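You operate a simulated robot arm through the tools that you are given. There is no shell and no other tool. Be economical: measure what you need, move in short steps, check, and stop when the job is done.

The job below is to be done with a simulated two-armed robot. You get a single attempt, and the scene is never put back.

JOB
Switch the jog box from blower over to sieve and jog it for a few seconds.
Fine: the jog box's main switch on, and left on; one hold of JOG; sieve stays switched on, the other drive switches off.

The check looks at the end state, three seconds after you hand in, the way a careful person would. Anything else that was tipped, shoved, dropped, spilled or broken makes it a failure.

ROBOT AND FRAMES
Two 7-joint arms with fingered hands on one trunk, on a base that drives. Base frame: it is fixed to the floor where the robot stands at the start and does not move with it; the origin is under the middle of the robot, x ahead of it, y to its left, z up. Units: mm, rad, N and s.
The left shoulder is at the start at [65, 125, 1193], the right one opposite. With the tool pointing down near the work surface each hand reaches from about 100 to 760 mm from the robot's upright axis, wherever it stands, measured 20 degrees to its own side. Places, roughly: blower drive switch [400, -100, 1000]; jog box [700, 0, 800]; jog box main switch [900, 100, 800]; paddle drive switch [500, 0, 1000]; pump drive switch [700, 0, 1000]; screw drive switch [900, 100, 1000]; sieve drive switch [800, 100, 1000]. Payload 3.6 kg a hand.
The tool frame of a hand sits at the grasp point between the pads (the TCP): z along the fingers, y along the line on which they close. The tips reach 30 mm beyond it. The gripper opens to 104 mm. The gripper's body begins 35 mm behind the TCP. The gripper is a hand of 4 fingers: y runs from the thumb to the fingers, the wrist lies at [-15, -104, -178] in the tool frame, and closing takes about 1.5 s.
Orientation is that of the tool frame in the base frame, as [roll, pitch, yaw] about the fixed x, y, z axes, in that order (R = Rz(yaw) Ry(pitch) Rx(roll)). With the fingers straight down and the wrist toward the robot, the tool's x, y and z point along [0, 1, 0], [1, 0, 0] and [0, 0, -1] of the base frame.

CONTROLS
- The arms move only by the tool play_rows. It takes "left_steps", "right_steps" or both (then of equal length, played together; a hand with none holds still); each is one flat list of numbers, 7 for each row, row after row: the turn, a rotation vector about the tool's x, y, z in units of 90 degrees (1.0 is 90 degrees), then the shift along the tool's x, y, z in units of 500 mm (1.0 is 500 mm), then the opening in per cent of the stroke, from 0 (shut) to 100 (fully open). In form: [rx, ry, rz, tx, ty, tz, claw, rx, ry, rz, tx, ty, tz, claw, ...]. A call has 1 to 20 rows; each row is the pose to reach, as a shift and turn from the pose commanded when the call began, along the tool's axes at that moment. A call with a number of a shift or a turn outside -1 to 1 is refused whole. Rows are played at 5 a second. More than 50 mm and 0.15 rad between two rows, or a gripper value outside its range, and nothing of the call is played. Where a pose cannot be reached the arm comes as near as it can. A force on the tool above 40 N (or 10 N above the force at the start of the call, whichever is more), or a blocked arm, ends the call early, and 0.2 s more pass. The fingers move at their own pace (about 72 mm/s each) and stop on an object; they squeeze with about 27 N. The grip force told is the motor's: it shows also when the fingers shut on nothing. Time passes only in rows, and 0.2 s behind the last, so rows that repeat a pose let the fingers close. It gives the time, the measured TCP pose, the force on the tool (base axes), the opening and the grip force at its end, in the units of the frame above (readings bear some noise), with the torque about the TCP (base axes, N m) and any sound that the robot's microphone picked up.
- Cameras (640 x 400 px; columns grow to the right, rows downward): "scene" is now at [168, 16.8, 1320]; the picture's right is [0.21, -0.98, 0.00], its down [-0.64, -0.14, -0.75] and it looks along [0.74, 0.16, -0.66] (base axes); focal length 214 px, centre (320, 200). "left" rides on the left gripper at [-61, -92, -130] in its tool frame; the picture's right is [-0.81, -0.27, 0.52], its down [0.53, -0.71, 0.46] and it looks along [0.24, 0.64, 0.72] (tool axes); focal length 275 px, centre (320, 200). "right" rides on the right gripper at [61, -92, -130] in its tool frame; the picture's right is [-0.81, 0.28, -0.52], its down [-0.53, -0.71, 0.46] and it looks along [-0.24, 0.64, 0.72] (tool axes); focal length 275 px, centre (320, 200). There is no depth. A picture from a camera that has moved, and an enlarged one, comes with that camera's place and axes in the base frame and with its lens.
- grab_frame(camera): a new picture of that camera. The clock stands still meanwhile.
- slide_trunk(by): slides the trunk up (or, below 0, down) by that many mm; the arms and the scene camera ride with it, the base frame stays. It gives what a move gives, with no picture.
- steer(legs): drives the robot by 1 to 6 legs, each [ahead, left, turn to the left] in mm, mm and rad, along the robot's own axes; the way and the turn of a leg run together, so that a leg with both is an arc; at most 1500 mm and 3.142 rad a leg. The arms and the cameras ride along, it lands a little off, and it stops where it bumps. It gives what a move gives.
- grasp_type(shape, hand): the hand has 4 fingers and takes this shape, open, in about a second: jaw (thumb against the fingers, like two jaws); tri (thumb and two fingers); tip (a fingertip pinch); poke (one finger out to press); point (the index stretched); flat (the hand flat); cup (the hand cupped); fist (a fist). The gripper value then closes the fingers along that shape, each until it touches; the sizes above hold for jaw. It gives what a move gives, with no picture.
- pan_tilt(pan, tilt): turns the head with the scene camera to pan (to the left, within 1.396 rad either way) and tilt (down, from -0.506 to 1.204), counted from straight ahead of the robot. It gives what a move gives.
- enlarge(camera, box): a new picture of the part [left, top, right, bottom] of that camera's present view, enlarged. The clock stands still meanwhile.
- finish_job(): hands the job in; it is judged then, once.

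Go step by step. Nothing tells you exact positions but the pictures and the camera data: compare them with the known pose of the tool, close in by small moves and look again before you grip or let go. The budget is 120 turns and 108 pictures, counting those below and the enlarged ones. Unless the task says otherwise, let go and move clear before handing in, and close with one line.

The tools are called after "Request:" as a command line: name --argument value ..., lists and objects as JSON in quotes. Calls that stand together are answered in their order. play_rows: Moves the arms, as the interface text tells. Its arguments: {"type":"object","properties":{"left_steps":{"type":"array","items":{"type":"number"}},"right_steps":{"type":"array","items":{"type":"number"}}},"required":[]} The other tools are called the same way: slide_trunk (by) slides the trunk up or down; grasp_type (shape, hand) gives the hand a shape; steer (legs) drives the base; pan_tilt (pan, tilt) turns the head that bears the scene camera; grab_frame (camera) takes a picture; enlarge (camera, box) takes an enlarged picture of a part of a camera's view; finish_job () hands the job in.

At the start:

```text
time_s: 0.0
left_position: [450.2, 286.6, 1199.2]
left_orientation: [-3.141, -0.001, 1.571]
left_contact_force: [-0.4, -0.4, 0.6]
left_wrist_torque: [-0.01, 0.01, 0.03]
left_finger_gap: 103.6
left_gripper_force: 0.2
left_shape: jaw
right_position: [402.7, -115.1, 1203.2]
right_orientation: [3.14, 0.001, 1.571]
right_contact_force: [0.3, -0.3, 0.2]
right_wrist_torque: [-0.02, 0.03, 0.0]
right_finger_gap: 103.5
right_gripper_force: 0.1
right_shape: jaw
trunk travel left (down, up): [-425.0, 111.0]
robot x, y, heading: [-0.7, -0.4, 0.0]
head pan, tilt: [0.211, 0.717]
```

scene: 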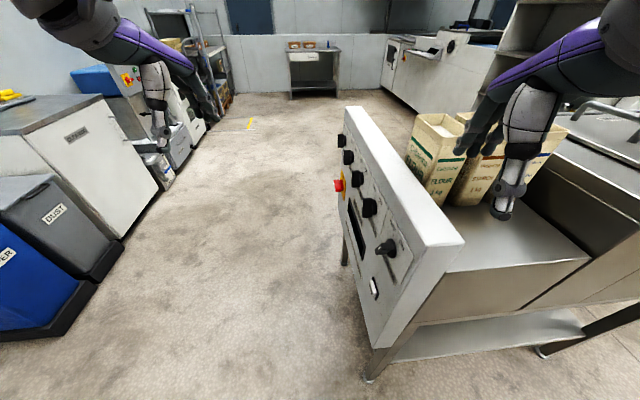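
right: 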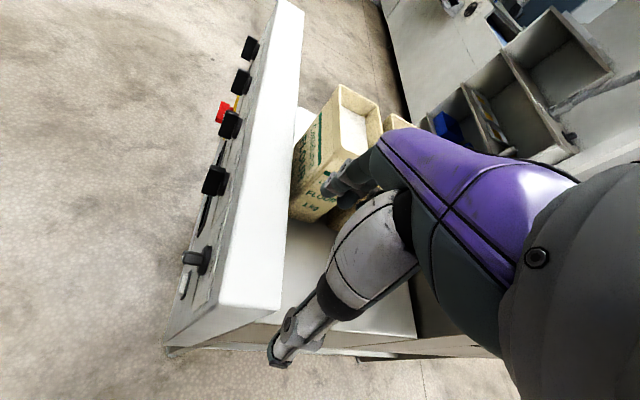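
left: 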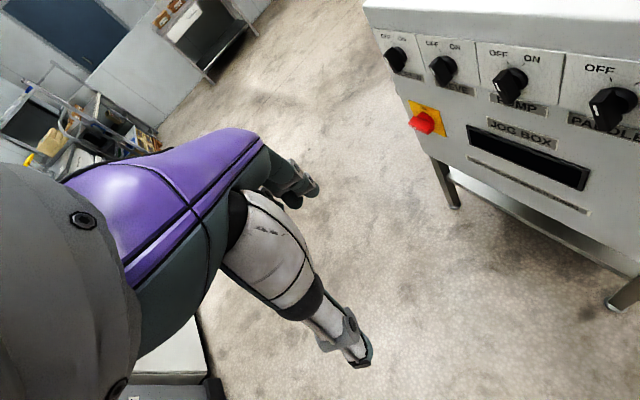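

I see a cabinet at the right with a row of rotary switches, a red/yellow main switch and JOG button at the near end. I will look closer at the panel first.

Request:
enlarge --camera "left" --box '[360, 0, 640, 200]'

Request:
enlarge --camera "scene" --box '[300, 100, 480, 380]'

```text
2.00 times, centred on (500, 100) of left
camera zoom: at [357.5, 225.6, 1329.8], right [-0.27, -0.81, -0.52], down [-0.71, 0.53, -0.46], along [0.64, 0.24, -0.72], focal length 551 px, centre (-40, 400)
```

zoom: 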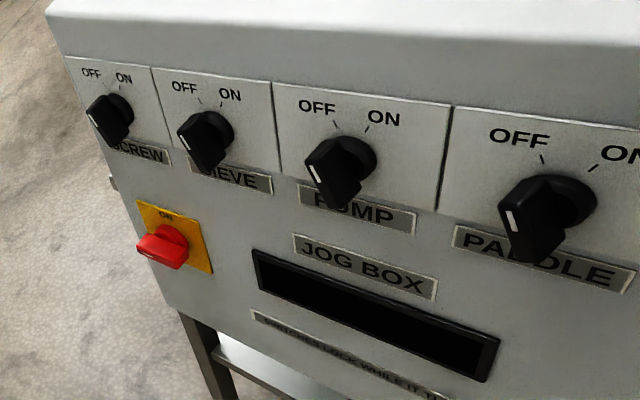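

```text
1.43 times, centred on (390, 240) of scene
camera zoom: at [168.0, 16.8, 1320.0], right [0.21, -0.98, 0.0], down [-0.64, -0.14, -0.75], along [0.74, 0.16, -0.66], focal length 306 px, centre (220, 143)
```

zoom: 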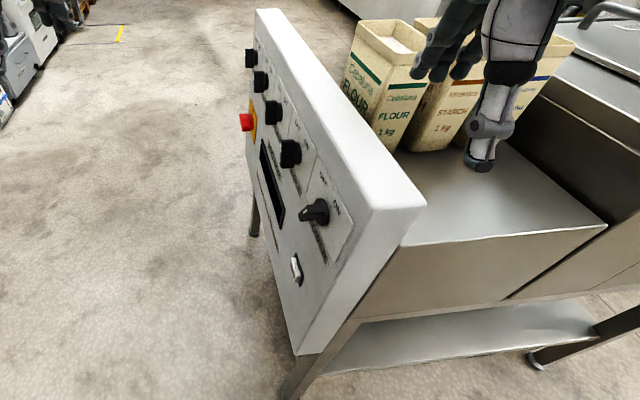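

The switches are in a row at z≈1000, from blower near (427,-48) to screw (840,91), and the panel faces about (-0.32, 0.95). I will drive round so the robot faces the panel squarely.

Request:
steer --legs '[[0, 544, 0], [380, 0, 0], [0, 0, -1.244]]'

Request:
pan_tilt --pan 0 --tilt 0.75

Request:
grab_frame --camera "scene"

```text
time_s: 10.3
left_position: [798.7, 196.2, 1200.0]
left_orientation: [3.141, 0.001, 0.326]
left_contact_force: [-0.6, 0.1, -0.1]
left_wrist_torque: [-0.04, 0.03, 0.02]
left_finger_gap: 103.5
left_gripper_force: 0.1
left_shape: jaw
right_position: [402.9, 111.4, 1202.5]
right_orientation: [-3.142, 0.0, 0.326]
right_contact_force: [-0.1, 0.3, 0.1]
right_wrist_torque: [0.01, 0.02, -0.03]
right_finger_gap: 103.7
right_gripper_force: 0.1
right_shape: jaw
trunk travel left (down, up): [-425.0, 111.0]
robot x, y, heading: [386.0, 532.8, -1.241]
head pan, tilt: [0.211, 0.717]
```

```text
time_s: 11.0
left_position: [799.9, 196.4, 1199.6]
left_orientation: [3.141, 0.001, 0.325]
left_contact_force: [-0.1, 0.4, -0.1]
left_wrist_torque: [-0.03, 0.01, 0.04]
left_finger_gap: 103.7
left_gripper_force: 0.0
left_shape: jaw
right_position: [403.0, 110.4, 1203.1]
right_orientation: [-3.141, -0.002, 0.327]
right_contact_force: [0.2, 0.3, 0.4]
right_wrist_torque: [0.0, 0.0, 0.01]
right_finger_gap: 103.4
right_gripper_force: 0.0
right_shape: jaw
trunk travel left (down, up): [-425.0, 111.0]
robot x, y, heading: [382.2, 532.0, -1.246]
head pan, tilt: [0.0, 0.75]
```

```text
102 pictures are left
camera scene: at [436.9, 368.9, 1317.3], right [-0.95, -0.32, 0.0], down [-0.22, 0.65, -0.73], along [0.24, -0.69, -0.68], focal length 214 px, centre (320, 200)
```

scene: 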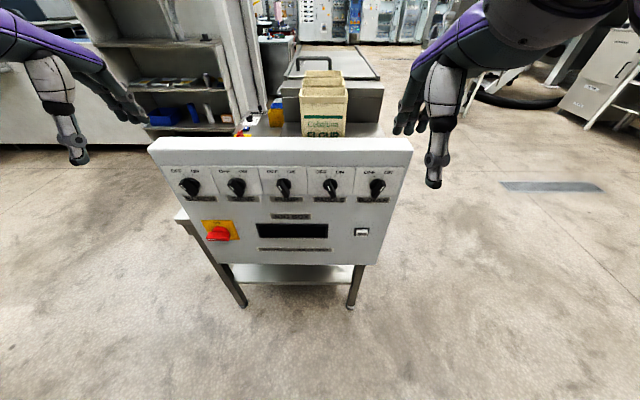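

Request:
enlarge --camera "scene" --box '[150, 145, 290, 265]'

Request:
enlarge --camera "scene" --box '[260, 145, 410, 265]'

Request:
enlarge --camera "scene" --box '[250, 205, 340, 260]'

```text
3.33 times, centred on (220, 205) of scene
camera zoom: at [436.9, 368.9, 1317.3], right [-0.95, -0.32, 0.0], down [-0.22, 0.65, -0.73], along [0.24, -0.69, -0.68], focal length 715 px, centre (653, 183)
```

zoom: 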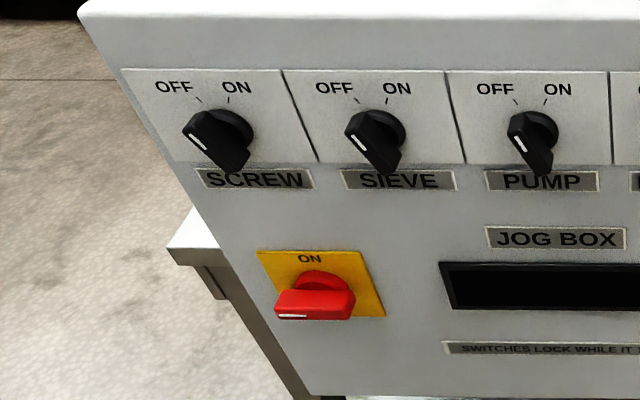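

```text
3.33 times, centred on (335, 205) of scene
camera zoom: at [436.9, 368.9, 1317.3], right [-0.95, -0.32, 0.0], down [-0.22, 0.65, -0.73], along [0.24, -0.69, -0.68], focal length 715 px, centre (270, 183)
```

zoom: 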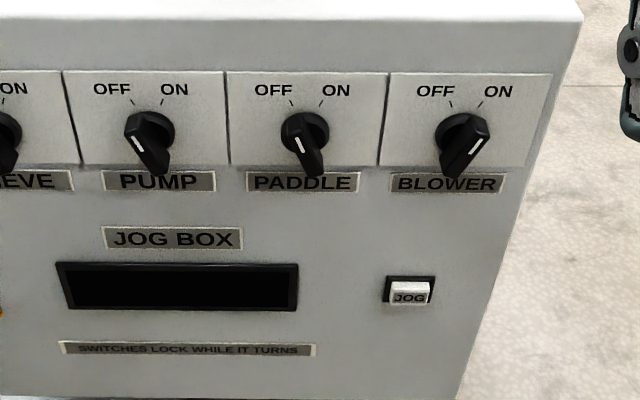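

```text
7.11 times, centred on (295, 232) of scene
camera zoom: at [436.9, 368.9, 1317.3], right [-0.95, -0.32, 0.0], down [-0.22, 0.65, -0.73], along [0.24, -0.69, -0.68], focal length 1525 px, centre (498, -31)
```

zoom: 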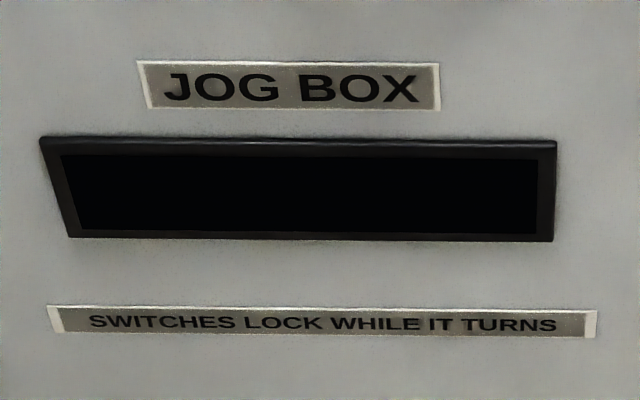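

Main is at OFF (mark to the left, ON at top), blower is ON, the others OFF; the label says switches lock while it turns. I'll put both hands in poke shape and turn them to face the panel.

Request:
grasp_type --shape "poke" --hand "left"

Request:
grasp_type --shape "poke" --hand "right"

Request:
play_rows --left_steps '[-0.083, 0, 0, 0, 0, 0, 100, -0.167, 0, 0, 0, 0, 0, 100, -0.25, 0, 0, 0, 0, 0, 100, -0.333, 0, 0, 0, 0, 0, 100, -0.417, 0, 0, 0, 0, 0, 100, -0.5, 0, 0, 0, 0, 0, 100, -0.583, 0, 0, 0, 0, 0, 100, -0.667, 0, 0, 0, 0, 0, 100, -0.75, 0, 0, 0, 0, 0, 100, -0.833, 0, 0, 0, 0, 0, 100, -0.917, 0, 0, 0, 0, 0, 100, -1, 0, 0, 0, 0, 0, 100]' --right_steps '[-0.083, 0, 0, 0, 0, 0, 100, -0.167, 0, 0, 0, 0, 0, 100, -0.25, 0, 0, 0, 0, 0, 100, -0.333, 0, 0, 0, 0, 0, 100, -0.417, 0, 0, 0, 0, 0, 100, -0.5, 0, 0, 0, 0, 0, 100, -0.583, 0, 0, 0, 0, 0, 100, -0.667, 0, 0, 0, 0, 0, 100, -0.75, 0, 0, 0, 0, 0, 100, -0.833, 0, 0, 0, 0, 0, 100, -0.917, 0, 0, 0, 0, 0, 100, -1, 0, 0, 0, 0, 0, 100]'

Request:
grab_frame --camera "scene"

Request:
grab_frame --camera "left"

Request:
grab_frame --camera "right"

```text
time_s: 11.9
left_position: [799.3, 196.2, 1199.5]
left_orientation: [-3.141, 0.0, 0.327]
left_contact_force: [-0.8, -1.1, 0.4]
left_wrist_torque: [0.0, 0.03, 0.02]
left_finger_gap: 0.0
left_gripper_force: 0.1
left_shape: poke
right_position: [402.7, 111.5, 1202.9]
right_orientation: [3.142, 0.0, 0.326]
right_contact_force: [0.8, 0.2, -0.2]
right_wrist_torque: [0.0, -0.01, 0.01]
right_finger_gap: 103.9
right_gripper_force: 0.1
right_shape: jaw
trunk travel left (down, up): [-425.0, 111.0]
robot x, y, heading: [381.0, 531.7, -1.249]
head pan, tilt: [0.0, 0.75]
```

```text
time_s: 12.8
left_position: [798.6, 197.0, 1200.4]
left_orientation: [-3.141, 0.0, 0.327]
left_contact_force: [0.4, -0.2, 0.6]
left_wrist_torque: [-0.02, 0.05, 0.05]
left_finger_gap: 0.0
left_gripper_force: 0.0
left_shape: poke
right_position: [402.5, 110.5, 1202.8]
right_orientation: [-3.142, -0.001, 0.327]
right_contact_force: [-0.4, 0.3, 0.5]
right_wrist_torque: [0.04, 0.02, -0.02]
right_finger_gap: 0.0
right_gripper_force: 0.1
right_shape: poke
trunk travel left (down, up): [-425.0, 111.0]
robot x, y, heading: [383.5, 529.1, -1.247]
head pan, tilt: [0.0, 0.75]
```

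```text
time_s: 15.4
left_position: [797.3, 195.4, 1200.5]
left_orientation: [1.57, -0.001, 0.327]
left_contact_force: [0.3, 0.8, 0.5]
left_wrist_torque: [0.03, 0.01, 0.01]
left_finger_gap: 0.0
left_gripper_force: 0.0
left_shape: poke
left hand out of reach, approached as far as the arm can: row 5, 6, 7, 8, 9, 10, 11
right_position: [527.7, 41.6, 1264.8]
right_orientation: [1.621, -0.001, 0.32]
right_contact_force: [-0.1, -0.4, 0.1]
right_wrist_torque: [-0.02, 0.01, 0.0]
right_finger_gap: 0.0
right_gripper_force: 0.1
right_shape: poke
right hand out of reach, approached as far as the arm can: row 3, 4, 5, 6, 7, 8, 9, 10, 11, 12
trunk travel left (down, up): [-425.0, 111.0]
robot x, y, heading: [383.3, 531.7, -1.245]
head pan, tilt: [0.0, 0.75]
```

```text
98 pictures are left
camera scene: at [436.4, 368.4, 1317.2], right [-0.95, -0.32, 0.0], down [-0.22, 0.65, -0.73], along [0.23, -0.69, -0.68], focal length 214 px, centre (320, 200)
```

scene: 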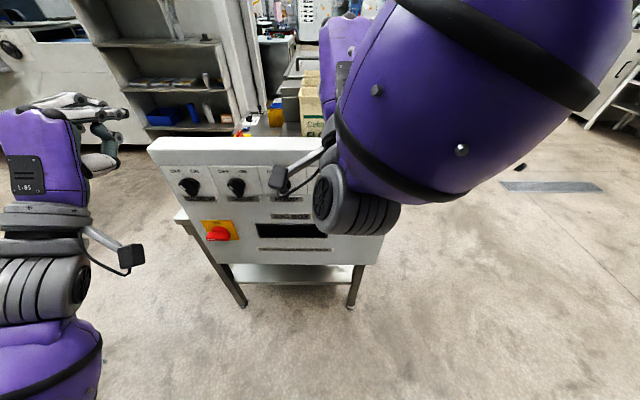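

```text
97 pictures are left
camera left: at [697.4, 299.1, 1108.1], right [-0.6, -0.75, -0.28], down [0.65, -0.26, -0.71], along [0.46, -0.61, 0.65], focal length 275 px, centre (320, 200)
```

left: 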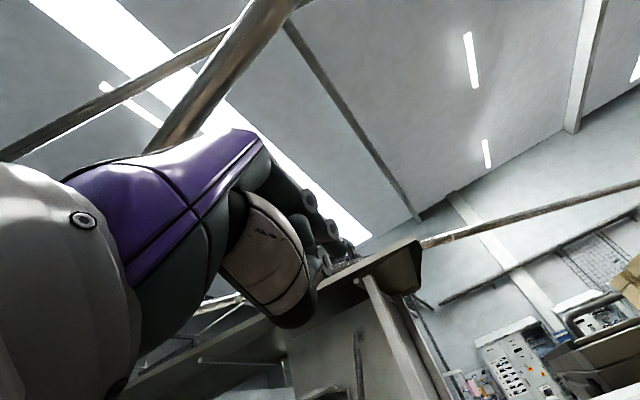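

```text
96 pictures are left
camera right: at [542.1, 187.2, 1180.4], right [-0.93, 0.22, 0.3], down [-0.37, -0.56, -0.74], along [0.01, -0.8, 0.61], focal length 275 px, centre (320, 200)
```

right: 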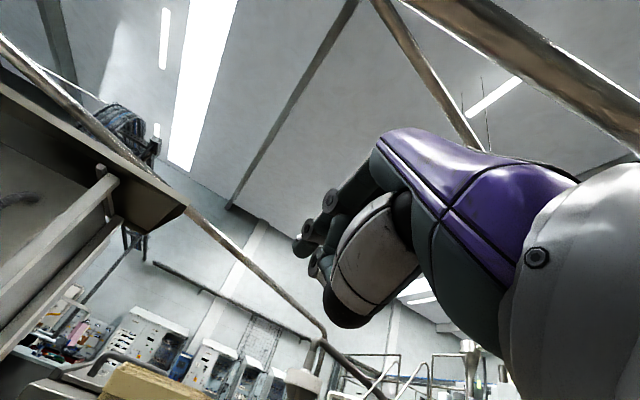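

The right arm is at an awkward limit here because the pose is too near the body. I'll back off some, and zoom to see the left hand's poke finger.

Request:
enlarge --camera "scene" --box '[0, 60, 180, 190]'

Request:
steer --legs '[[-140, 0, 0]]'

Request:
slide_trunk --by -120

Request:
grab_frame --camera "scene"

```text
3.08 times, centred on (90, 125) of scene
camera zoom: at [436.4, 368.4, 1317.2], right [-0.95, -0.32, 0.0], down [-0.22, 0.65, -0.73], along [0.23, -0.69, -0.68], focal length 660 px, centre (1028, 431)
```

zoom: 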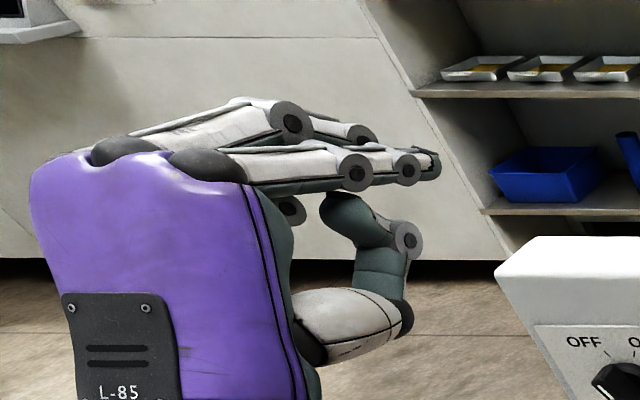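

```text
time_s: 16.7
left_position: [752.4, 329.6, 1201.4]
left_orientation: [1.57, 0.0, 0.324]
left_contact_force: [-0.2, 0.2, -1.0]
left_wrist_torque: [0.01, 0.04, 0.02]
left_finger_gap: 0.2
left_gripper_force: 0.3
left_shape: poke
right_position: [480.7, 174.6, 1264.9]
right_orientation: [1.624, -0.001, 0.318]
right_contact_force: [0.9, 0.5, 0.2]
right_wrist_torque: [-0.02, 0.01, -0.01]
right_finger_gap: 0.2
right_gripper_force: 0.0
right_shape: poke
trunk travel left (down, up): [-425.0, 111.0]
robot x, y, heading: [338.8, 664.1, -1.242]
head pan, tilt: [0.0, 0.75]
```

```text
time_s: 18.2
left_position: [755.1, 320.2, 1066.4]
left_orientation: [1.616, 0.0, 0.325]
left_contact_force: [-1.3, 0.3, 0.5]
left_wrist_torque: [0.04, 0.0, -0.01]
left_finger_gap: 0.0
left_gripper_force: 0.0
left_shape: poke
right_position: [489.3, 149.8, 1084.4]
right_orientation: [1.761, -0.001, 0.318]
right_contact_force: [0.2, 0.0, 0.9]
right_wrist_torque: [0.01, 0.01, 0.0]
right_finger_gap: 0.0
right_gripper_force: 0.1
right_shape: poke
trunk travel left (down, up): [-305.0, 231.0]
robot x, y, heading: [337.4, 664.9, -1.247]
head pan, tilt: [0.0, 0.75]
```

```text
94 pictures are left
camera scene: at [400.9, 473.7, 1195.9], right [-0.95, -0.32, 0.0], down [-0.22, 0.65, -0.73], along [0.23, -0.69, -0.68], focal length 214 px, centre (320, 200)
```

scene: 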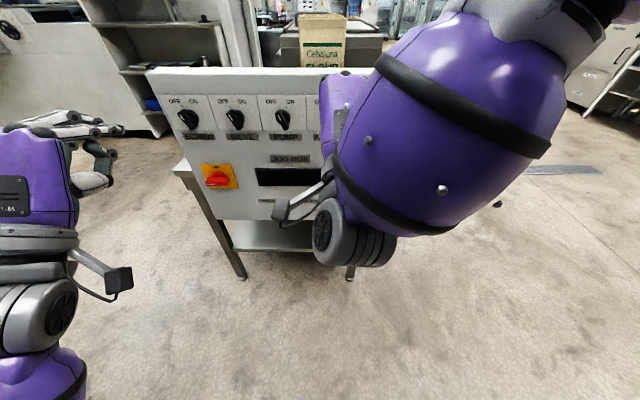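

The left index tip lies about 35–40 mm ahead of the TCP on its z axis. I'll use the left hand for everything (shifting the base sideways as needed) and bring the right arm back to its parked pose.

Request:
play_rows --right_steps '[0.083, 0, 0, 0, 0, 0, 100, 0.167, 0, 0, 0, 0, 0, 100, 0.25, 0, 0, 0, 0, 0, 100, 0.333, 0, 0, 0, 0, 0, 100, 0.417, 0, 0, 0, 0, 0, 100, 0.5, 0, 0, 0, 0, 0, 100, 0.583, 0, 0, 0, 0, 0, 100, 0.667, 0, 0, 0, 0, 0, 100, 0.75, 0, 0, 0, 0, 0, 100, 0.833, 0, 0, 0, 0, 0, 100, 0.917, 0, 0, 0, 0, 0, 100, 1, 0, 0, 0, 0, 0, 100]'

Request:
grab_frame --camera "scene"

```text
time_s: 20.8
left_position: [755.9, 319.9, 1065.7]
left_orientation: [1.617, 0.0, 0.323]
left_contact_force: [-0.2, 0.1, -0.3]
left_wrist_torque: [-0.02, 0.0, -0.03]
left_finger_gap: 0.0
left_gripper_force: 0.0
left_shape: poke
right_position: [490.0, 148.8, 1082.9]
right_orientation: [-2.945, 0.0, 0.317]
right_contact_force: [-0.1, -0.3, 0.5]
right_wrist_torque: [0.02, 0.02, -0.01]
right_finger_gap: 0.0
right_gripper_force: 0.0
right_shape: poke
trunk travel left (down, up): [-305.0, 231.0]
robot x, y, heading: [339.3, 661.6, -1.246]
head pan, tilt: [0.0, 0.75]
```

```text
93 pictures are left
camera scene: at [401.2, 473.3, 1195.8], right [-0.95, -0.32, 0.0], down [-0.22, 0.65, -0.73], along [0.23, -0.69, -0.68], focal length 214 px, centre (320, 200)
```

scene: 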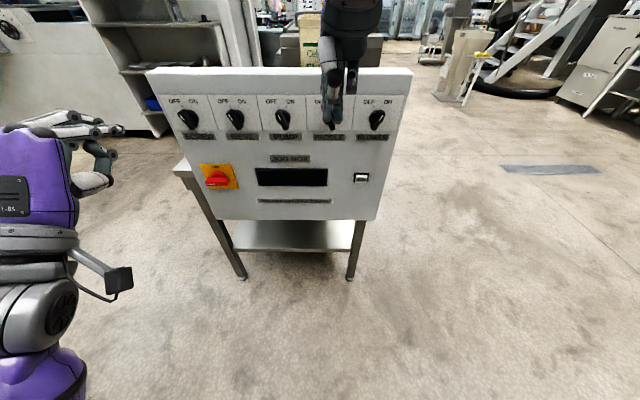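

Request:
play_rows --right_steps '[0, 0, 0, -0.072, -0.05, 0, 100, 0, 0, 0, -0.144, -0.1, 0, 100, 0, 0, 0, -0.216, -0.15, 0, 100, 0, 0, 0, -0.288, -0.2, 0, 100, 0, 0, 0, -0.36, -0.24, 0, 100]'

Request:
enlarge --camera "scene" --box '[140, 60, 300, 220]'

Request:
enlarge --camera "scene" --box '[290, 60, 450, 220]'

```text
time_s: 22.0
left_position: [754.8, 320.8, 1066.2]
left_orientation: [1.617, -0.001, 0.323]
left_contact_force: [0.7, 0.3, -0.1]
left_wrist_torque: [-0.01, 0.0, 0.03]
left_finger_gap: 0.0
left_gripper_force: 0.0
left_shape: poke
right_position: [278.5, 206.8, 1109.4]
right_orientation: [-2.951, 0.002, 0.317]
right_contact_force: [0.0, 0.3, -0.6]
right_wrist_torque: [0.01, 0.0, -0.01]
right_finger_gap: 0.0
right_gripper_force: 0.1
right_shape: poke
trunk travel left (down, up): [-305.0, 231.0]
robot x, y, heading: [338.1, 662.2, -1.248]
head pan, tilt: [0.0, 0.75]
```

```text
2.50 times, centred on (220, 140) of scene
camera zoom: at [400.1, 473.9, 1195.9], right [-0.95, -0.32, 0.0], down [-0.22, 0.65, -0.73], along [0.23, -0.69, -0.68], focal length 536 px, centre (570, 350)
```

zoom: 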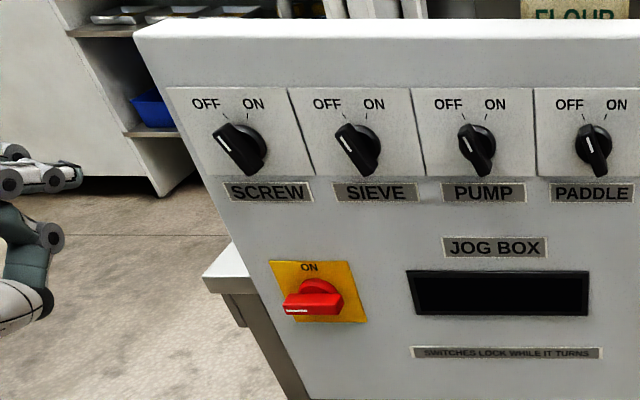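

```text
2.50 times, centred on (370, 140) of scene
camera zoom: at [400.1, 473.9, 1195.9], right [-0.95, -0.32, 0.0], down [-0.22, 0.65, -0.73], along [0.23, -0.69, -0.68], focal length 536 px, centre (195, 350)
```

zoom: 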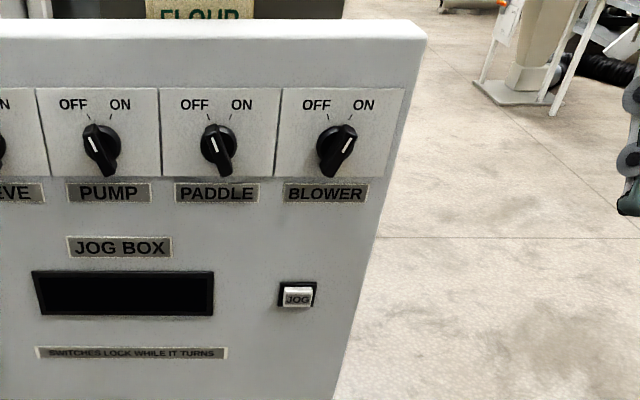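

Request:
enlarge --camera "scene" --box '[210, 90, 260, 140]'

Request:
enlarge --camera "scene" --box '[190, 150, 250, 200]'

Request:
enlarge --camera "scene" --box '[345, 90, 405, 190]'

```text
8.00 times, centred on (235, 115) of scene
camera zoom: at [400.1, 473.9, 1195.9], right [-0.95, -0.32, 0.0], down [-0.22, 0.65, -0.73], along [0.23, -0.69, -0.68], focal length 1716 px, centre (1000, 880)
```

zoom: 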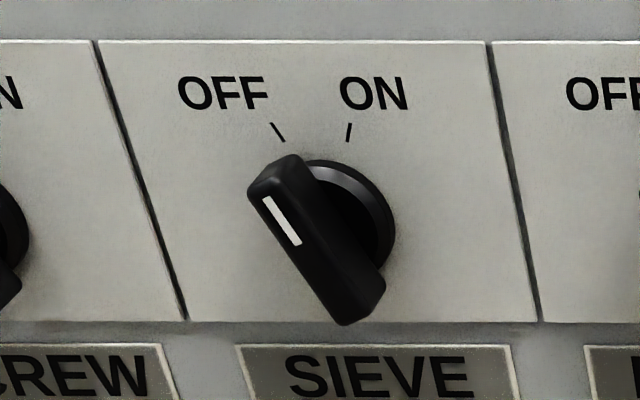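

```text
8.00 times, centred on (220, 175) of scene
camera zoom: at [400.1, 473.9, 1195.9], right [-0.95, -0.32, 0.0], down [-0.22, 0.65, -0.73], along [0.23, -0.69, -0.68], focal length 1716 px, centre (1120, 400)
```

zoom: 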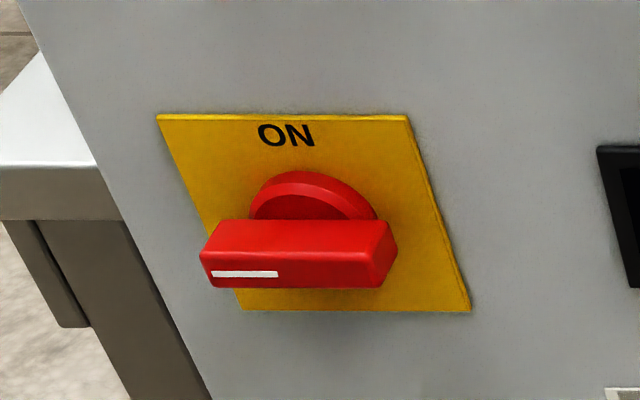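

```text
4.00 times, centred on (375, 140) of scene
camera zoom: at [400.1, 473.9, 1195.9], right [-0.95, -0.32, 0.0], down [-0.22, 0.65, -0.73], along [0.23, -0.69, -0.68], focal length 858 px, centre (100, 440)
```

zoom: 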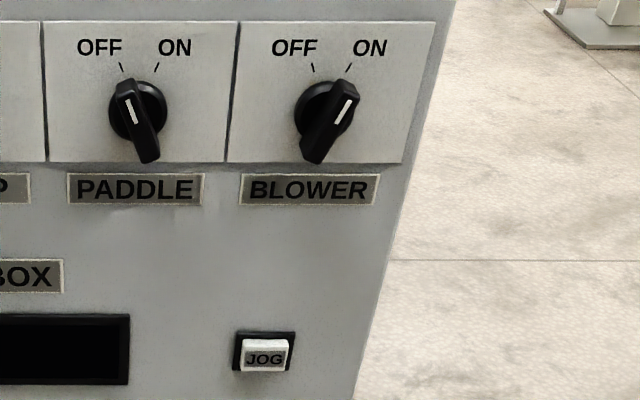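

Panel geometry: sieve axis u≈-732, blower ≈-392, main ≈-830 (z≈811), JOG ≈-406 (z≈800), measured along the panel. I'll shift the base 80 mm right so the left hand reaches all, and pitch the finger 20° down.

Request:
steer --legs '[[0, -80, 0]]'

Request:
play_rows --left_steps '[0.08, 0, 0, 0, 0, 0, 100, 0.16, 0, 0, 0, 0, 0, 100, 0.22, 0, 0, 0, 0, 0, 100]'

Request:
grab_frame --camera "scene"

Request:
grab_frame --camera "left"

```text
time_s: 23.4
left_position: [679.2, 295.0, 1066.5]
left_orientation: [1.615, -0.001, 0.328]
left_contact_force: [0.0, -1.0, -0.6]
left_wrist_torque: [-0.02, 0.01, 0.01]
left_finger_gap: 0.0
left_gripper_force: 0.0
left_shape: poke
right_position: [206.0, 180.1, 1108.1]
right_orientation: [-2.949, 0.0, 0.322]
right_contact_force: [0.1, -0.6, -0.6]
right_wrist_torque: [-0.02, -0.03, -0.01]
right_finger_gap: 0.2
right_gripper_force: 0.0
right_shape: poke
trunk travel left (down, up): [-305.0, 231.0]
robot x, y, heading: [261.4, 639.5, -1.247]
head pan, tilt: [0.0, 0.75]
```

```text
time_s: 24.2
left_position: [711.1, 272.7, 1057.9]
left_orientation: [1.965, 0.0, 0.325]
left_contact_force: [-0.9, 0.0, 0.0]
left_wrist_torque: [-0.04, 0.02, 0.0]
left_finger_gap: 0.0
left_gripper_force: 0.1
left_shape: poke
left hand out of reach, approached as far as the arm can: row 1, 2, 3
right_position: [205.8, 179.5, 1109.5]
right_orientation: [-2.95, 0.0, 0.321]
right_contact_force: [0.4, -0.1, 0.5]
right_wrist_torque: [-0.01, 0.03, -0.01]
right_finger_gap: 0.0
right_gripper_force: 0.1
right_shape: poke
trunk travel left (down, up): [-305.0, 231.0]
robot x, y, heading: [258.8, 637.9, -1.24]
head pan, tilt: [0.0, 0.75]
```

```text
87 pictures are left
camera scene: at [324.9, 447.9, 1195.8], right [-0.95, -0.32, 0.0], down [-0.22, 0.65, -0.73], along [0.23, -0.69, -0.68], focal length 214 px, centre (320, 200)
```

scene: 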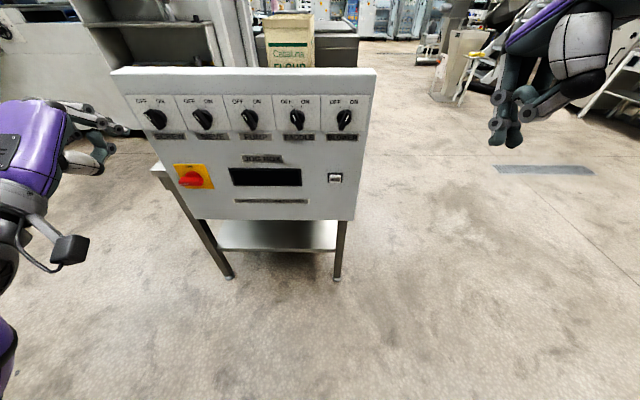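

```text
86 pictures are left
camera left: at [602.5, 401.0, 1021.9], right [-0.65, -0.61, -0.45], down [0.55, 0.03, -0.83], along [0.52, -0.79, 0.32], focal length 275 px, centre (320, 200)
```

left: 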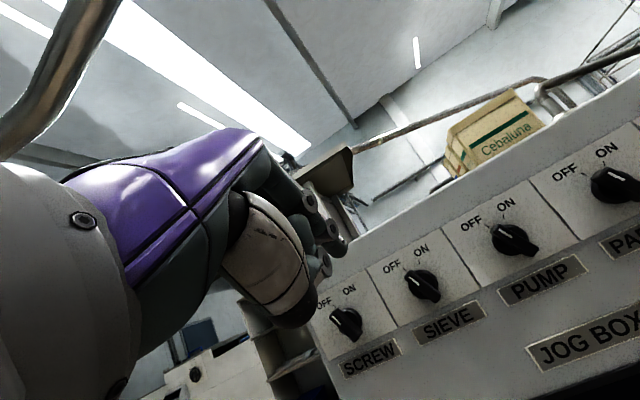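

Moving the left fingertip toward the space left of the sieve knob, staying clear of the panel.

Request:
play_rows --left_steps '[0, 0, 0, 0.005, 0.01, 0.07, 100, 0, 0, 0, 0.011, 0.021, 0.14, 100, 0, 0, 0, 0.016, 0.032, 0.21, 100, 0, 0, 0, 0.022, 0.043, 0.281, 100]'

Request:
grab_frame --camera "scene"

Request:
grab_frame --camera "left"

```text
time_s: 25.2
left_position: [761.7, 148.8, 1022.6]
left_orientation: [1.961, -0.001, 0.324]
left_contact_force: [0.0, -0.7, 0.2]
left_wrist_torque: [0.01, 0.0, 0.0]
left_finger_gap: 0.0
left_gripper_force: 0.1
left_shape: poke
right_position: [206.1, 180.5, 1107.7]
right_orientation: [-2.95, 0.0, 0.32]
right_contact_force: [0.6, -0.9, -0.3]
right_wrist_torque: [0.0, -0.01, 0.01]
right_finger_gap: 0.0
right_gripper_force: 0.1
right_shape: poke
trunk travel left (down, up): [-305.0, 231.0]
robot x, y, heading: [258.4, 638.1, -1.244]
head pan, tilt: [0.0, 0.75]
```

```text
85 pictures are left
camera scene: at [324.8, 447.5, 1195.7], right [-0.95, -0.32, 0.0], down [-0.22, 0.65, -0.73], along [0.23, -0.69, -0.68], focal length 214 px, centre (320, 200)
```

scene: 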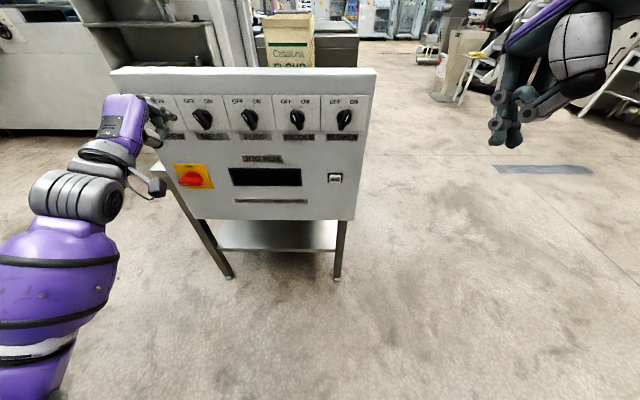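

```text
84 pictures are left
camera left: at [653.4, 275.2, 987.0], right [-0.65, -0.61, -0.45], down [0.55, 0.03, -0.83], along [0.52, -0.79, 0.32], focal length 275 px, centre (320, 200)
```

left: 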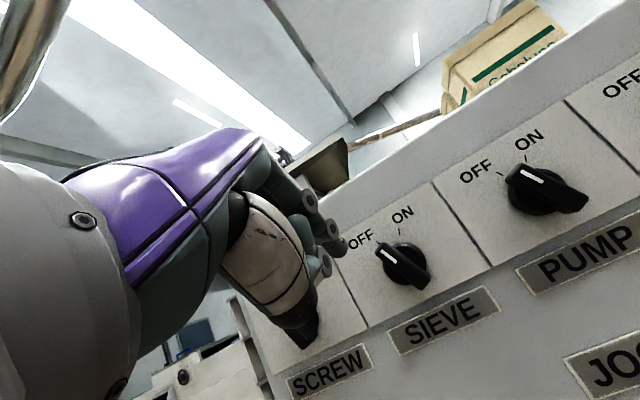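

Request:
enlarge --camera "scene" --box '[90, 80, 230, 160]'

Request:
enlarge --camera "left" --box '[220, 140, 460, 360]'

```text
4.57 times, centred on (160, 120) of scene
camera zoom: at [324.8, 447.5, 1195.7], right [-0.95, -0.32, 0.0], down [-0.22, 0.65, -0.73], along [0.23, -0.69, -0.68], focal length 980 px, centre (1051, 566)
```

zoom: 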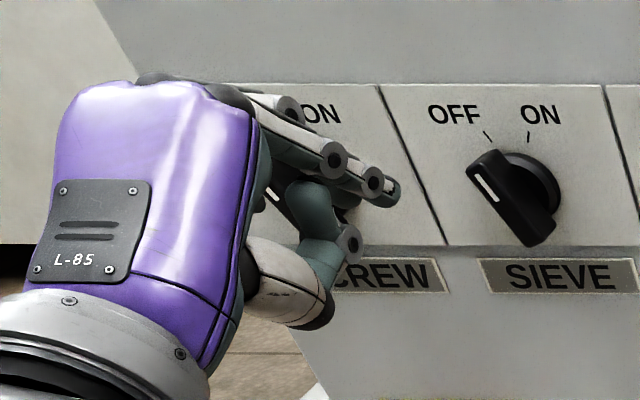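

```text
1.82 times, centred on (340, 250) of left
camera zoom: at [653.4, 275.2, 987.0], right [-0.65, -0.61, -0.45], down [0.55, 0.03, -0.83], along [0.52, -0.79, 0.32], focal length 500 px, centre (284, 109)
```

zoom: 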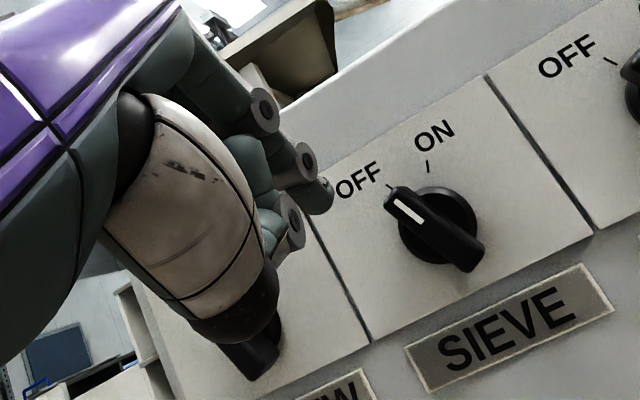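

The fingertip is about 48 mm ahead of the TCP, at the left of the sieve knob. I'll insert it beside the bar's upper half and check.

Request:
play_rows --left_steps '[0, 0, 0, 0.002, 0.007, 0.035, 100, 0, 0, 0, 0.005, 0.014, 0.071, 100]'

Request:
enlarge --camera "scene" --box '[90, 80, 230, 160]'

Request:
enlarge --camera "left" --box '[220, 140, 460, 360]'

```text
time_s: 25.8
left_position: [777.4, 114.1, 1015.8]
left_orientation: [1.962, -0.001, 0.326]
left_contact_force: [-0.4, 0.8, -0.3]
left_wrist_torque: [-0.05, 0.0, 0.0]
left_finger_gap: 0.1
left_gripper_force: 0.0
left_shape: poke
right_position: [206.0, 179.2, 1109.3]
right_orientation: [-2.948, 0.0, 0.32]
right_contact_force: [-0.2, 0.1, -0.4]
right_wrist_torque: [-0.02, 0.02, 0.05]
right_finger_gap: 0.0
right_gripper_force: 0.1
right_shape: poke
trunk travel left (down, up): [-305.0, 231.0]
robot x, y, heading: [264.4, 637.4, -1.25]
head pan, tilt: [0.0, 0.75]
```

```text
4.57 times, centred on (160, 120) of scene
camera zoom: at [324.8, 447.8, 1195.8], right [-0.95, -0.32, 0.0], down [-0.22, 0.65, -0.73], along [0.23, -0.69, -0.68], focal length 980 px, centre (1051, 566)
```

zoom: 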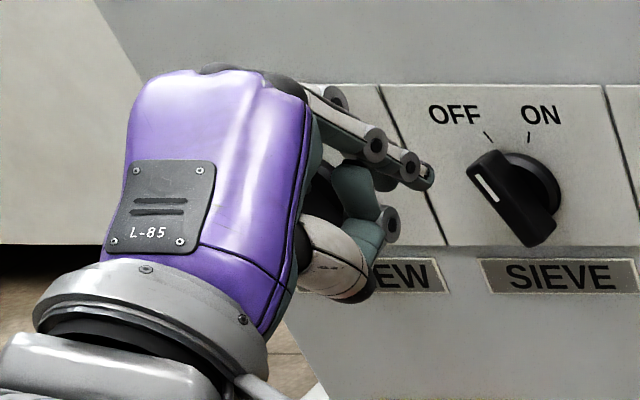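

```text
1.82 times, centred on (340, 250) of left
camera zoom: at [669.1, 242.2, 980.2], right [-0.65, -0.61, -0.45], down [0.55, 0.03, -0.83], along [0.52, -0.79, 0.32], focal length 500 px, centre (284, 109)
```

zoom: 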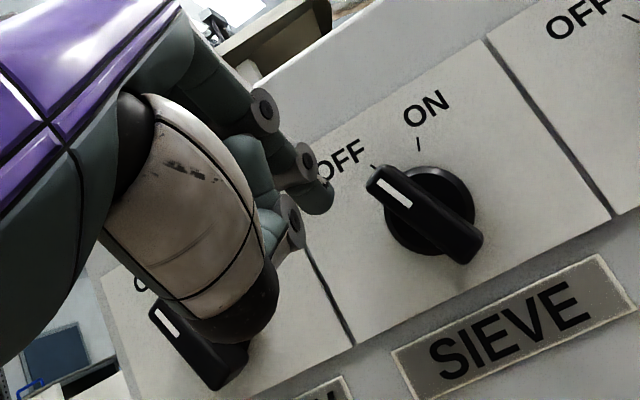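

Tip is at bar depth (bar front at d≈177, tip ≈186). I'll go slightly deeper and sweep right and up to swing the sieve knob to ON.

Request:
play_rows --left_steps '[0, 0, 0, 0, 0.0046, 0.011, 100, 0, 0, 0, -0.03, 0.0046, 0.011, 100, 0, 0, 0, -0.044, 0.0102, 0.0088, 100, 0, 0, 0, -0.056, 0.0194, 0.005, 100, 0, 0, 0, -0.066, 0.0268, 0.0018, 100, 0, 0, 0, -0.076, 0.0304, 0.0002, 100]'

Request:
enlarge --camera "scene" --box '[90, 80, 230, 160]'

Request:
enlarge --camera "left" --box '[220, 140, 460, 360]'

```text
time_s: 27.2
left_position: [743.6, 95.0, 1032.1]
left_orientation: [1.963, 0.0, 0.325]
left_contact_force: [-0.7, 0.0, 0.4]
left_wrist_torque: [0.0, -0.01, 0.0]
left_finger_gap: 0.0
left_gripper_force: 0.0
left_shape: poke
right_position: [206.4, 179.4, 1108.8]
right_orientation: [-2.951, 0.0, 0.322]
right_contact_force: [-0.7, 0.5, -0.7]
right_wrist_torque: [0.02, 0.0, 0.01]
right_finger_gap: 0.1
right_gripper_force: 0.1
right_shape: poke
trunk travel left (down, up): [-305.0, 231.0]
robot x, y, heading: [263.4, 640.7, -1.243]
head pan, tilt: [0.0, 0.75]
```

```text
4.57 times, centred on (160, 120) of scene
camera zoom: at [324.6, 447.9, 1195.8], right [-0.95, -0.32, 0.0], down [-0.22, 0.65, -0.73], along [0.23, -0.69, -0.68], focal length 980 px, centre (1051, 566)
```

zoom: 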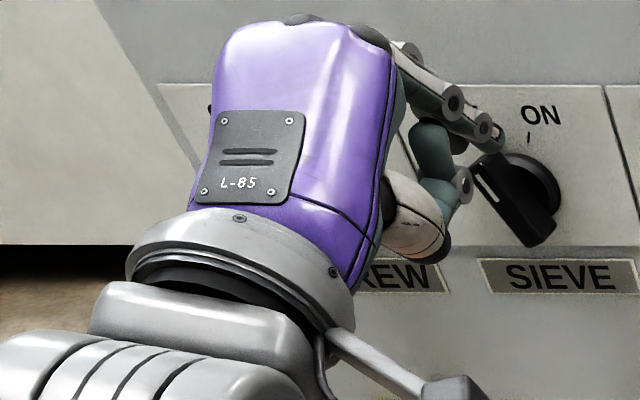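

```text
1.82 times, centred on (340, 250) of left
camera zoom: at [635.5, 223.2, 995.8], right [-0.65, -0.61, -0.45], down [0.55, 0.03, -0.83], along [0.52, -0.79, 0.32], focal length 500 px, centre (284, 109)
```

zoom: 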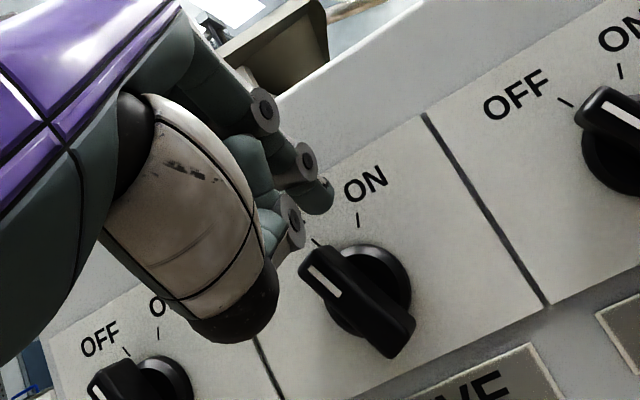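

The finger passed just above the bar; the knob is still OFF. I'll go back left, lower by ~26 mm, and sweep again.

Request:
play_rows --left_steps '[0, 0, 0, 0.076, 0, 0, 100, 0, 0, 0, 0.076, -0.048, 0.02, 100, 0, 0, 0, 0.044, -0.048, 0.02, 100, 0, 0, 0, 0.028, -0.0406, 0.0169, 100, 0, 0, 0, 0.018, -0.0295, 0.0123, 100, 0, 0, 0, 0.008, -0.0185, 0.0077, 100, 0, 0, 0, 0, -0.0129, 0.0054, 100]'

Request:
enlarge --camera "scene" --box '[90, 80, 230, 160]'

Request:
enlarge --camera "left" --box '[220, 140, 460, 360]'

```text
time_s: 28.8
left_position: [744.2, 95.3, 1025.1]
left_orientation: [1.963, 0.0, 0.326]
left_contact_force: [0.8, 0.4, 0.0]
left_wrist_torque: [0.03, 0.0, 0.02]
left_finger_gap: 0.0
left_gripper_force: 0.0
left_shape: poke
right_position: [205.9, 179.4, 1108.9]
right_orientation: [-2.948, 0.001, 0.321]
right_contact_force: [0.5, 0.7, -0.1]
right_wrist_torque: [0.0, -0.06, -0.01]
right_finger_gap: 0.2
right_gripper_force: 0.2
right_shape: poke
trunk travel left (down, up): [-305.0, 231.0]
robot x, y, heading: [262.9, 636.9, -1.242]
head pan, tilt: [0.0, 0.75]
```

```text
4.57 times, centred on (160, 120) of scene
camera zoom: at [324.7, 447.9, 1195.8], right [-0.95, -0.32, 0.0], down [-0.22, 0.65, -0.73], along [0.23, -0.69, -0.68], focal length 980 px, centre (1051, 566)
```

zoom: 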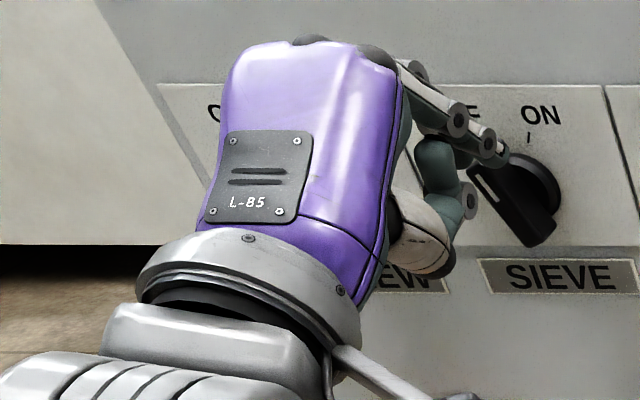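

```text
1.82 times, centred on (340, 250) of left
camera zoom: at [635.7, 223.9, 988.8], right [-0.65, -0.61, -0.45], down [0.55, 0.03, -0.83], along [0.52, -0.79, 0.32], focal length 500 px, centre (284, 109)
```

zoom: 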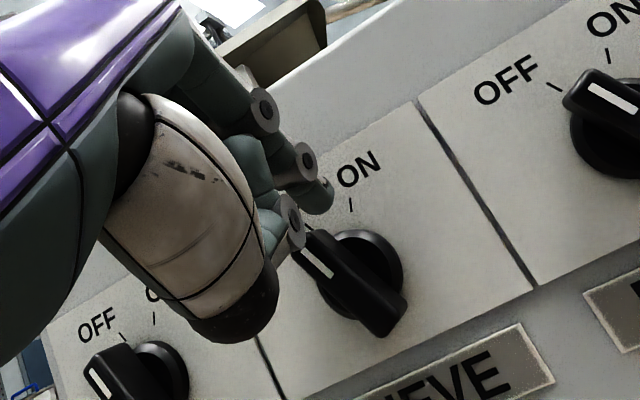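

No contact yet: cross-checking both cameras shows the tip is really ~30 mm ahead of the TCP and 13 mm to the right of it, so it was too shallow. I'll redo the sweep with that correction.

Request:
play_rows --left_steps '[0, 0, 0, 0.048, 0, 0, 100, 0, 0, 0, 0.098, 0, 0, 100, 0, 0, 0, 0.098, -0.041, 0.0344, 100, 0, 0, 0, 0.098, -0.035, 0.0492, 100, 0, 0, 0, 0.068, -0.0332, 0.0484, 100, 0, 0, 0, 0.056, -0.0276, 0.0462, 100, 0, 0, 0, 0.046, -0.0184, 0.0424, 100, 0, 0, 0, 0.038, -0.0092, 0.0384, 100, 0, 0, 0, 0.03, -0.0056, 0.037, 100]'

Request:
enlarge --camera "scene" --box '[90, 80, 230, 160]'

Request:
enlarge --camera "left" --box '[220, 140, 460, 360]'

```text
time_s: 30.8
left_position: [763.5, 84.6, 1014.9]
left_orientation: [1.963, -0.002, 0.326]
left_contact_force: [0.6, -0.6, -0.7]
left_wrist_torque: [0.0, 0.01, 0.01]
left_finger_gap: 0.1
left_gripper_force: 0.1
left_shape: poke
right_position: [205.1, 179.0, 1108.6]
right_orientation: [-2.949, 0.001, 0.321]
right_contact_force: [0.2, -0.1, -0.4]
right_wrist_torque: [0.01, -0.01, 0.0]
right_finger_gap: 0.0
right_gripper_force: 0.1
right_shape: poke
trunk travel left (down, up): [-305.0, 231.0]
robot x, y, heading: [258.5, 641.0, -1.242]
head pan, tilt: [0.0, 0.75]
```

```text
4.57 times, centred on (160, 120) of scene
camera zoom: at [324.6, 447.8, 1195.8], right [-0.95, -0.32, 0.0], down [-0.22, 0.65, -0.73], along [0.23, -0.69, -0.68], focal length 980 px, centre (1051, 566)
```

zoom: 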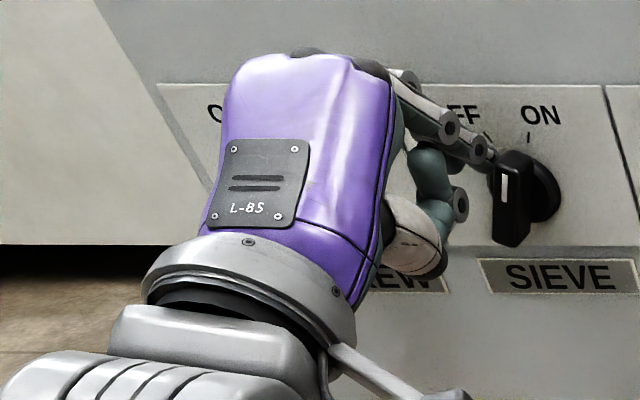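

```text
1.82 times, centred on (340, 250) of left
camera zoom: at [655.4, 212.9, 979.6], right [-0.65, -0.61, -0.45], down [0.55, 0.03, -0.83], along [0.52, -0.79, 0.32], focal length 500 px, centre (284, 109)
```

zoom: 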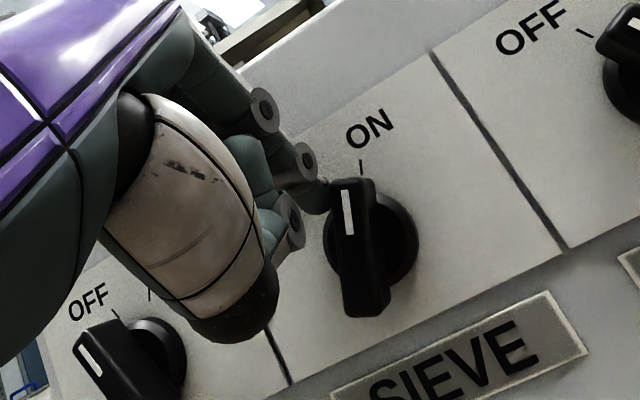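

The knob is turning, now a bit short of ON. I'll push 10 mm further right.

Request:
play_rows --left_steps '[0, 0, 0, -0.007, 0, 0, 100, 0, 0, 0, -0.014, 0, 0, 100, 0, 0, 0, -0.02, 0, 0, 100]'

Request:
enlarge --camera "scene" --box '[90, 80, 230, 160]'

Request:
enlarge --camera "left" --box '[220, 140, 460, 360]'

```text
time_s: 31.6
left_position: [761.2, 85.2, 1015.5]
left_orientation: [1.959, -0.001, 0.334]
left_contact_force: [24.7, 5.1, 6.7]
left_wrist_torque: [-0.13, -0.25, 0.7]
left_finger_gap: 0.0
left_gripper_force: 0.0
left_shape: poke
right_position: [208.9, 180.6, 1108.6]
right_orientation: [-2.949, 0.003, 0.325]
right_contact_force: [0.1, 0.0, 1.2]
right_wrist_torque: [0.0, -0.01, -0.02]
right_finger_gap: 0.1
right_gripper_force: 0.1
right_shape: poke
trunk travel left (down, up): [-305.0, 231.0]
robot x, y, heading: [260.1, 638.8, -1.247]
head pan, tilt: [0.0, 0.75]
```

```text
4.57 times, centred on (160, 120) of scene
camera zoom: at [328.0, 449.2, 1195.9], right [-0.95, -0.32, 0.0], down [-0.22, 0.64, -0.73], along [0.23, -0.69, -0.68], focal length 980 px, centre (1051, 566)
```

zoom: 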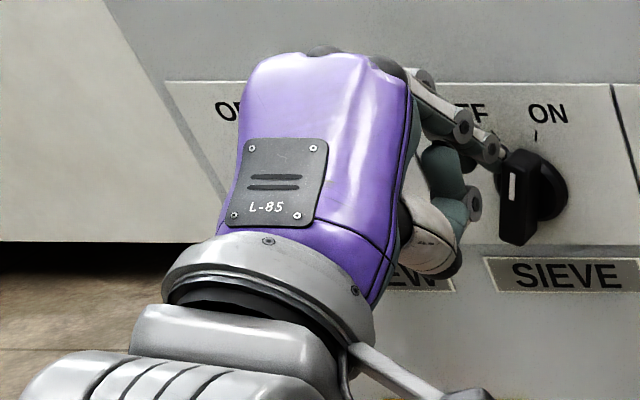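

```text
1.82 times, centred on (340, 250) of left
camera zoom: at [651.6, 211.3, 979.2], right [-0.64, -0.62, -0.45], down [0.55, 0.03, -0.83], along [0.53, -0.78, 0.32], focal length 500 px, centre (284, 109)
```

zoom: 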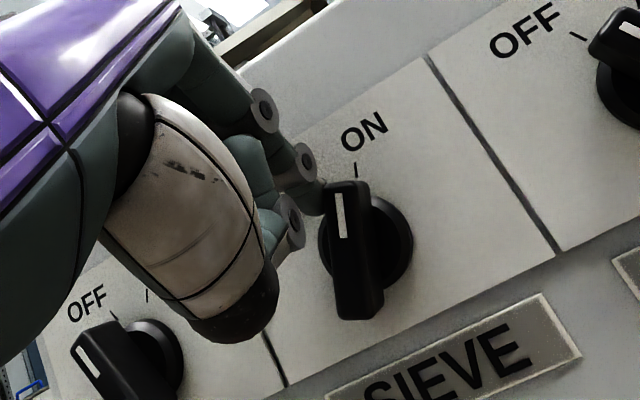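

The knob is hard against its ON stop. I'll withdraw and check, then go for the main switch.

Request:
play_rows --left_steps '[0, 0, 0, 0.03, 0, 0, 100, 0, 0, 0, 0.06, 0, 0, 100, 0, 0, 0, 0.06, -0.027, -0.065, 100, 0, 0, 0, 0.06, -0.054, -0.129, 100]'

Request:
enlarge --camera "scene" --box '[90, 80, 370, 220]'

Request:
enlarge --camera "scene" --box '[90, 80, 230, 210]'

```text
time_s: 32.6
left_position: [757.3, 158.0, 1016.4]
left_orientation: [1.961, 0.0, 0.324]
left_contact_force: [0.7, -0.4, -0.7]
left_wrist_torque: [0.02, -0.01, 0.01]
left_finger_gap: 0.0
left_gripper_force: 0.0
left_shape: poke
right_position: [206.4, 180.4, 1109.2]
right_orientation: [-2.95, 0.001, 0.323]
right_contact_force: [-0.5, -0.3, 0.2]
right_wrist_torque: [-0.02, 0.02, 0.0]
right_finger_gap: 0.0
right_gripper_force: 0.1
right_shape: poke
trunk travel left (down, up): [-305.0, 231.0]
robot x, y, heading: [262.8, 639.5, -1.247]
head pan, tilt: [0.0, 0.75]
```

```text
2.29 times, centred on (230, 150) of scene
camera zoom: at [324.7, 448.3, 1195.9], right [-0.95, -0.32, 0.0], down [-0.22, 0.65, -0.73], along [0.23, -0.69, -0.68], focal length 490 px, centre (526, 314)
```

zoom: 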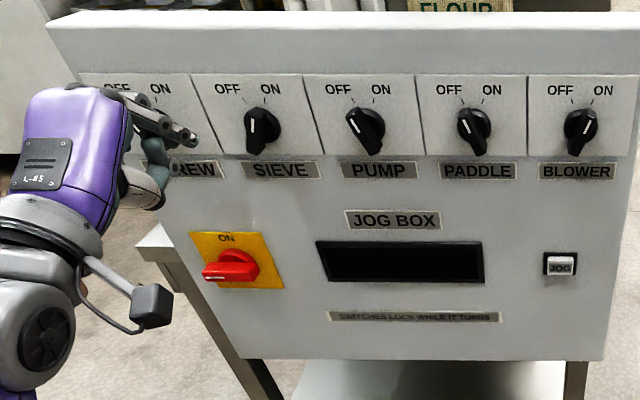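

```text
3.08 times, centred on (160, 145) of scene
camera zoom: at [324.7, 448.3, 1195.9], right [-0.95, -0.32, 0.0], down [-0.22, 0.65, -0.73], along [0.23, -0.69, -0.68], focal length 660 px, centre (812, 369)
```

zoom: 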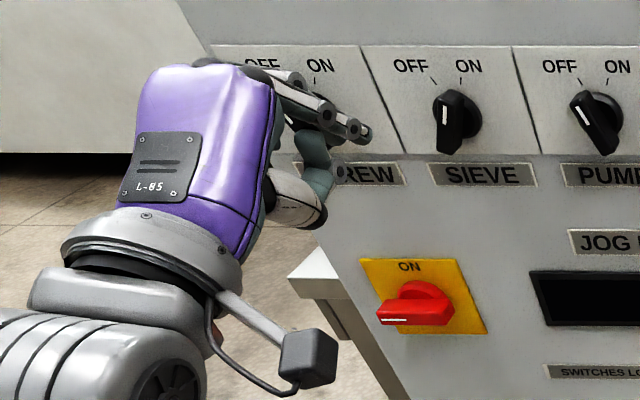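

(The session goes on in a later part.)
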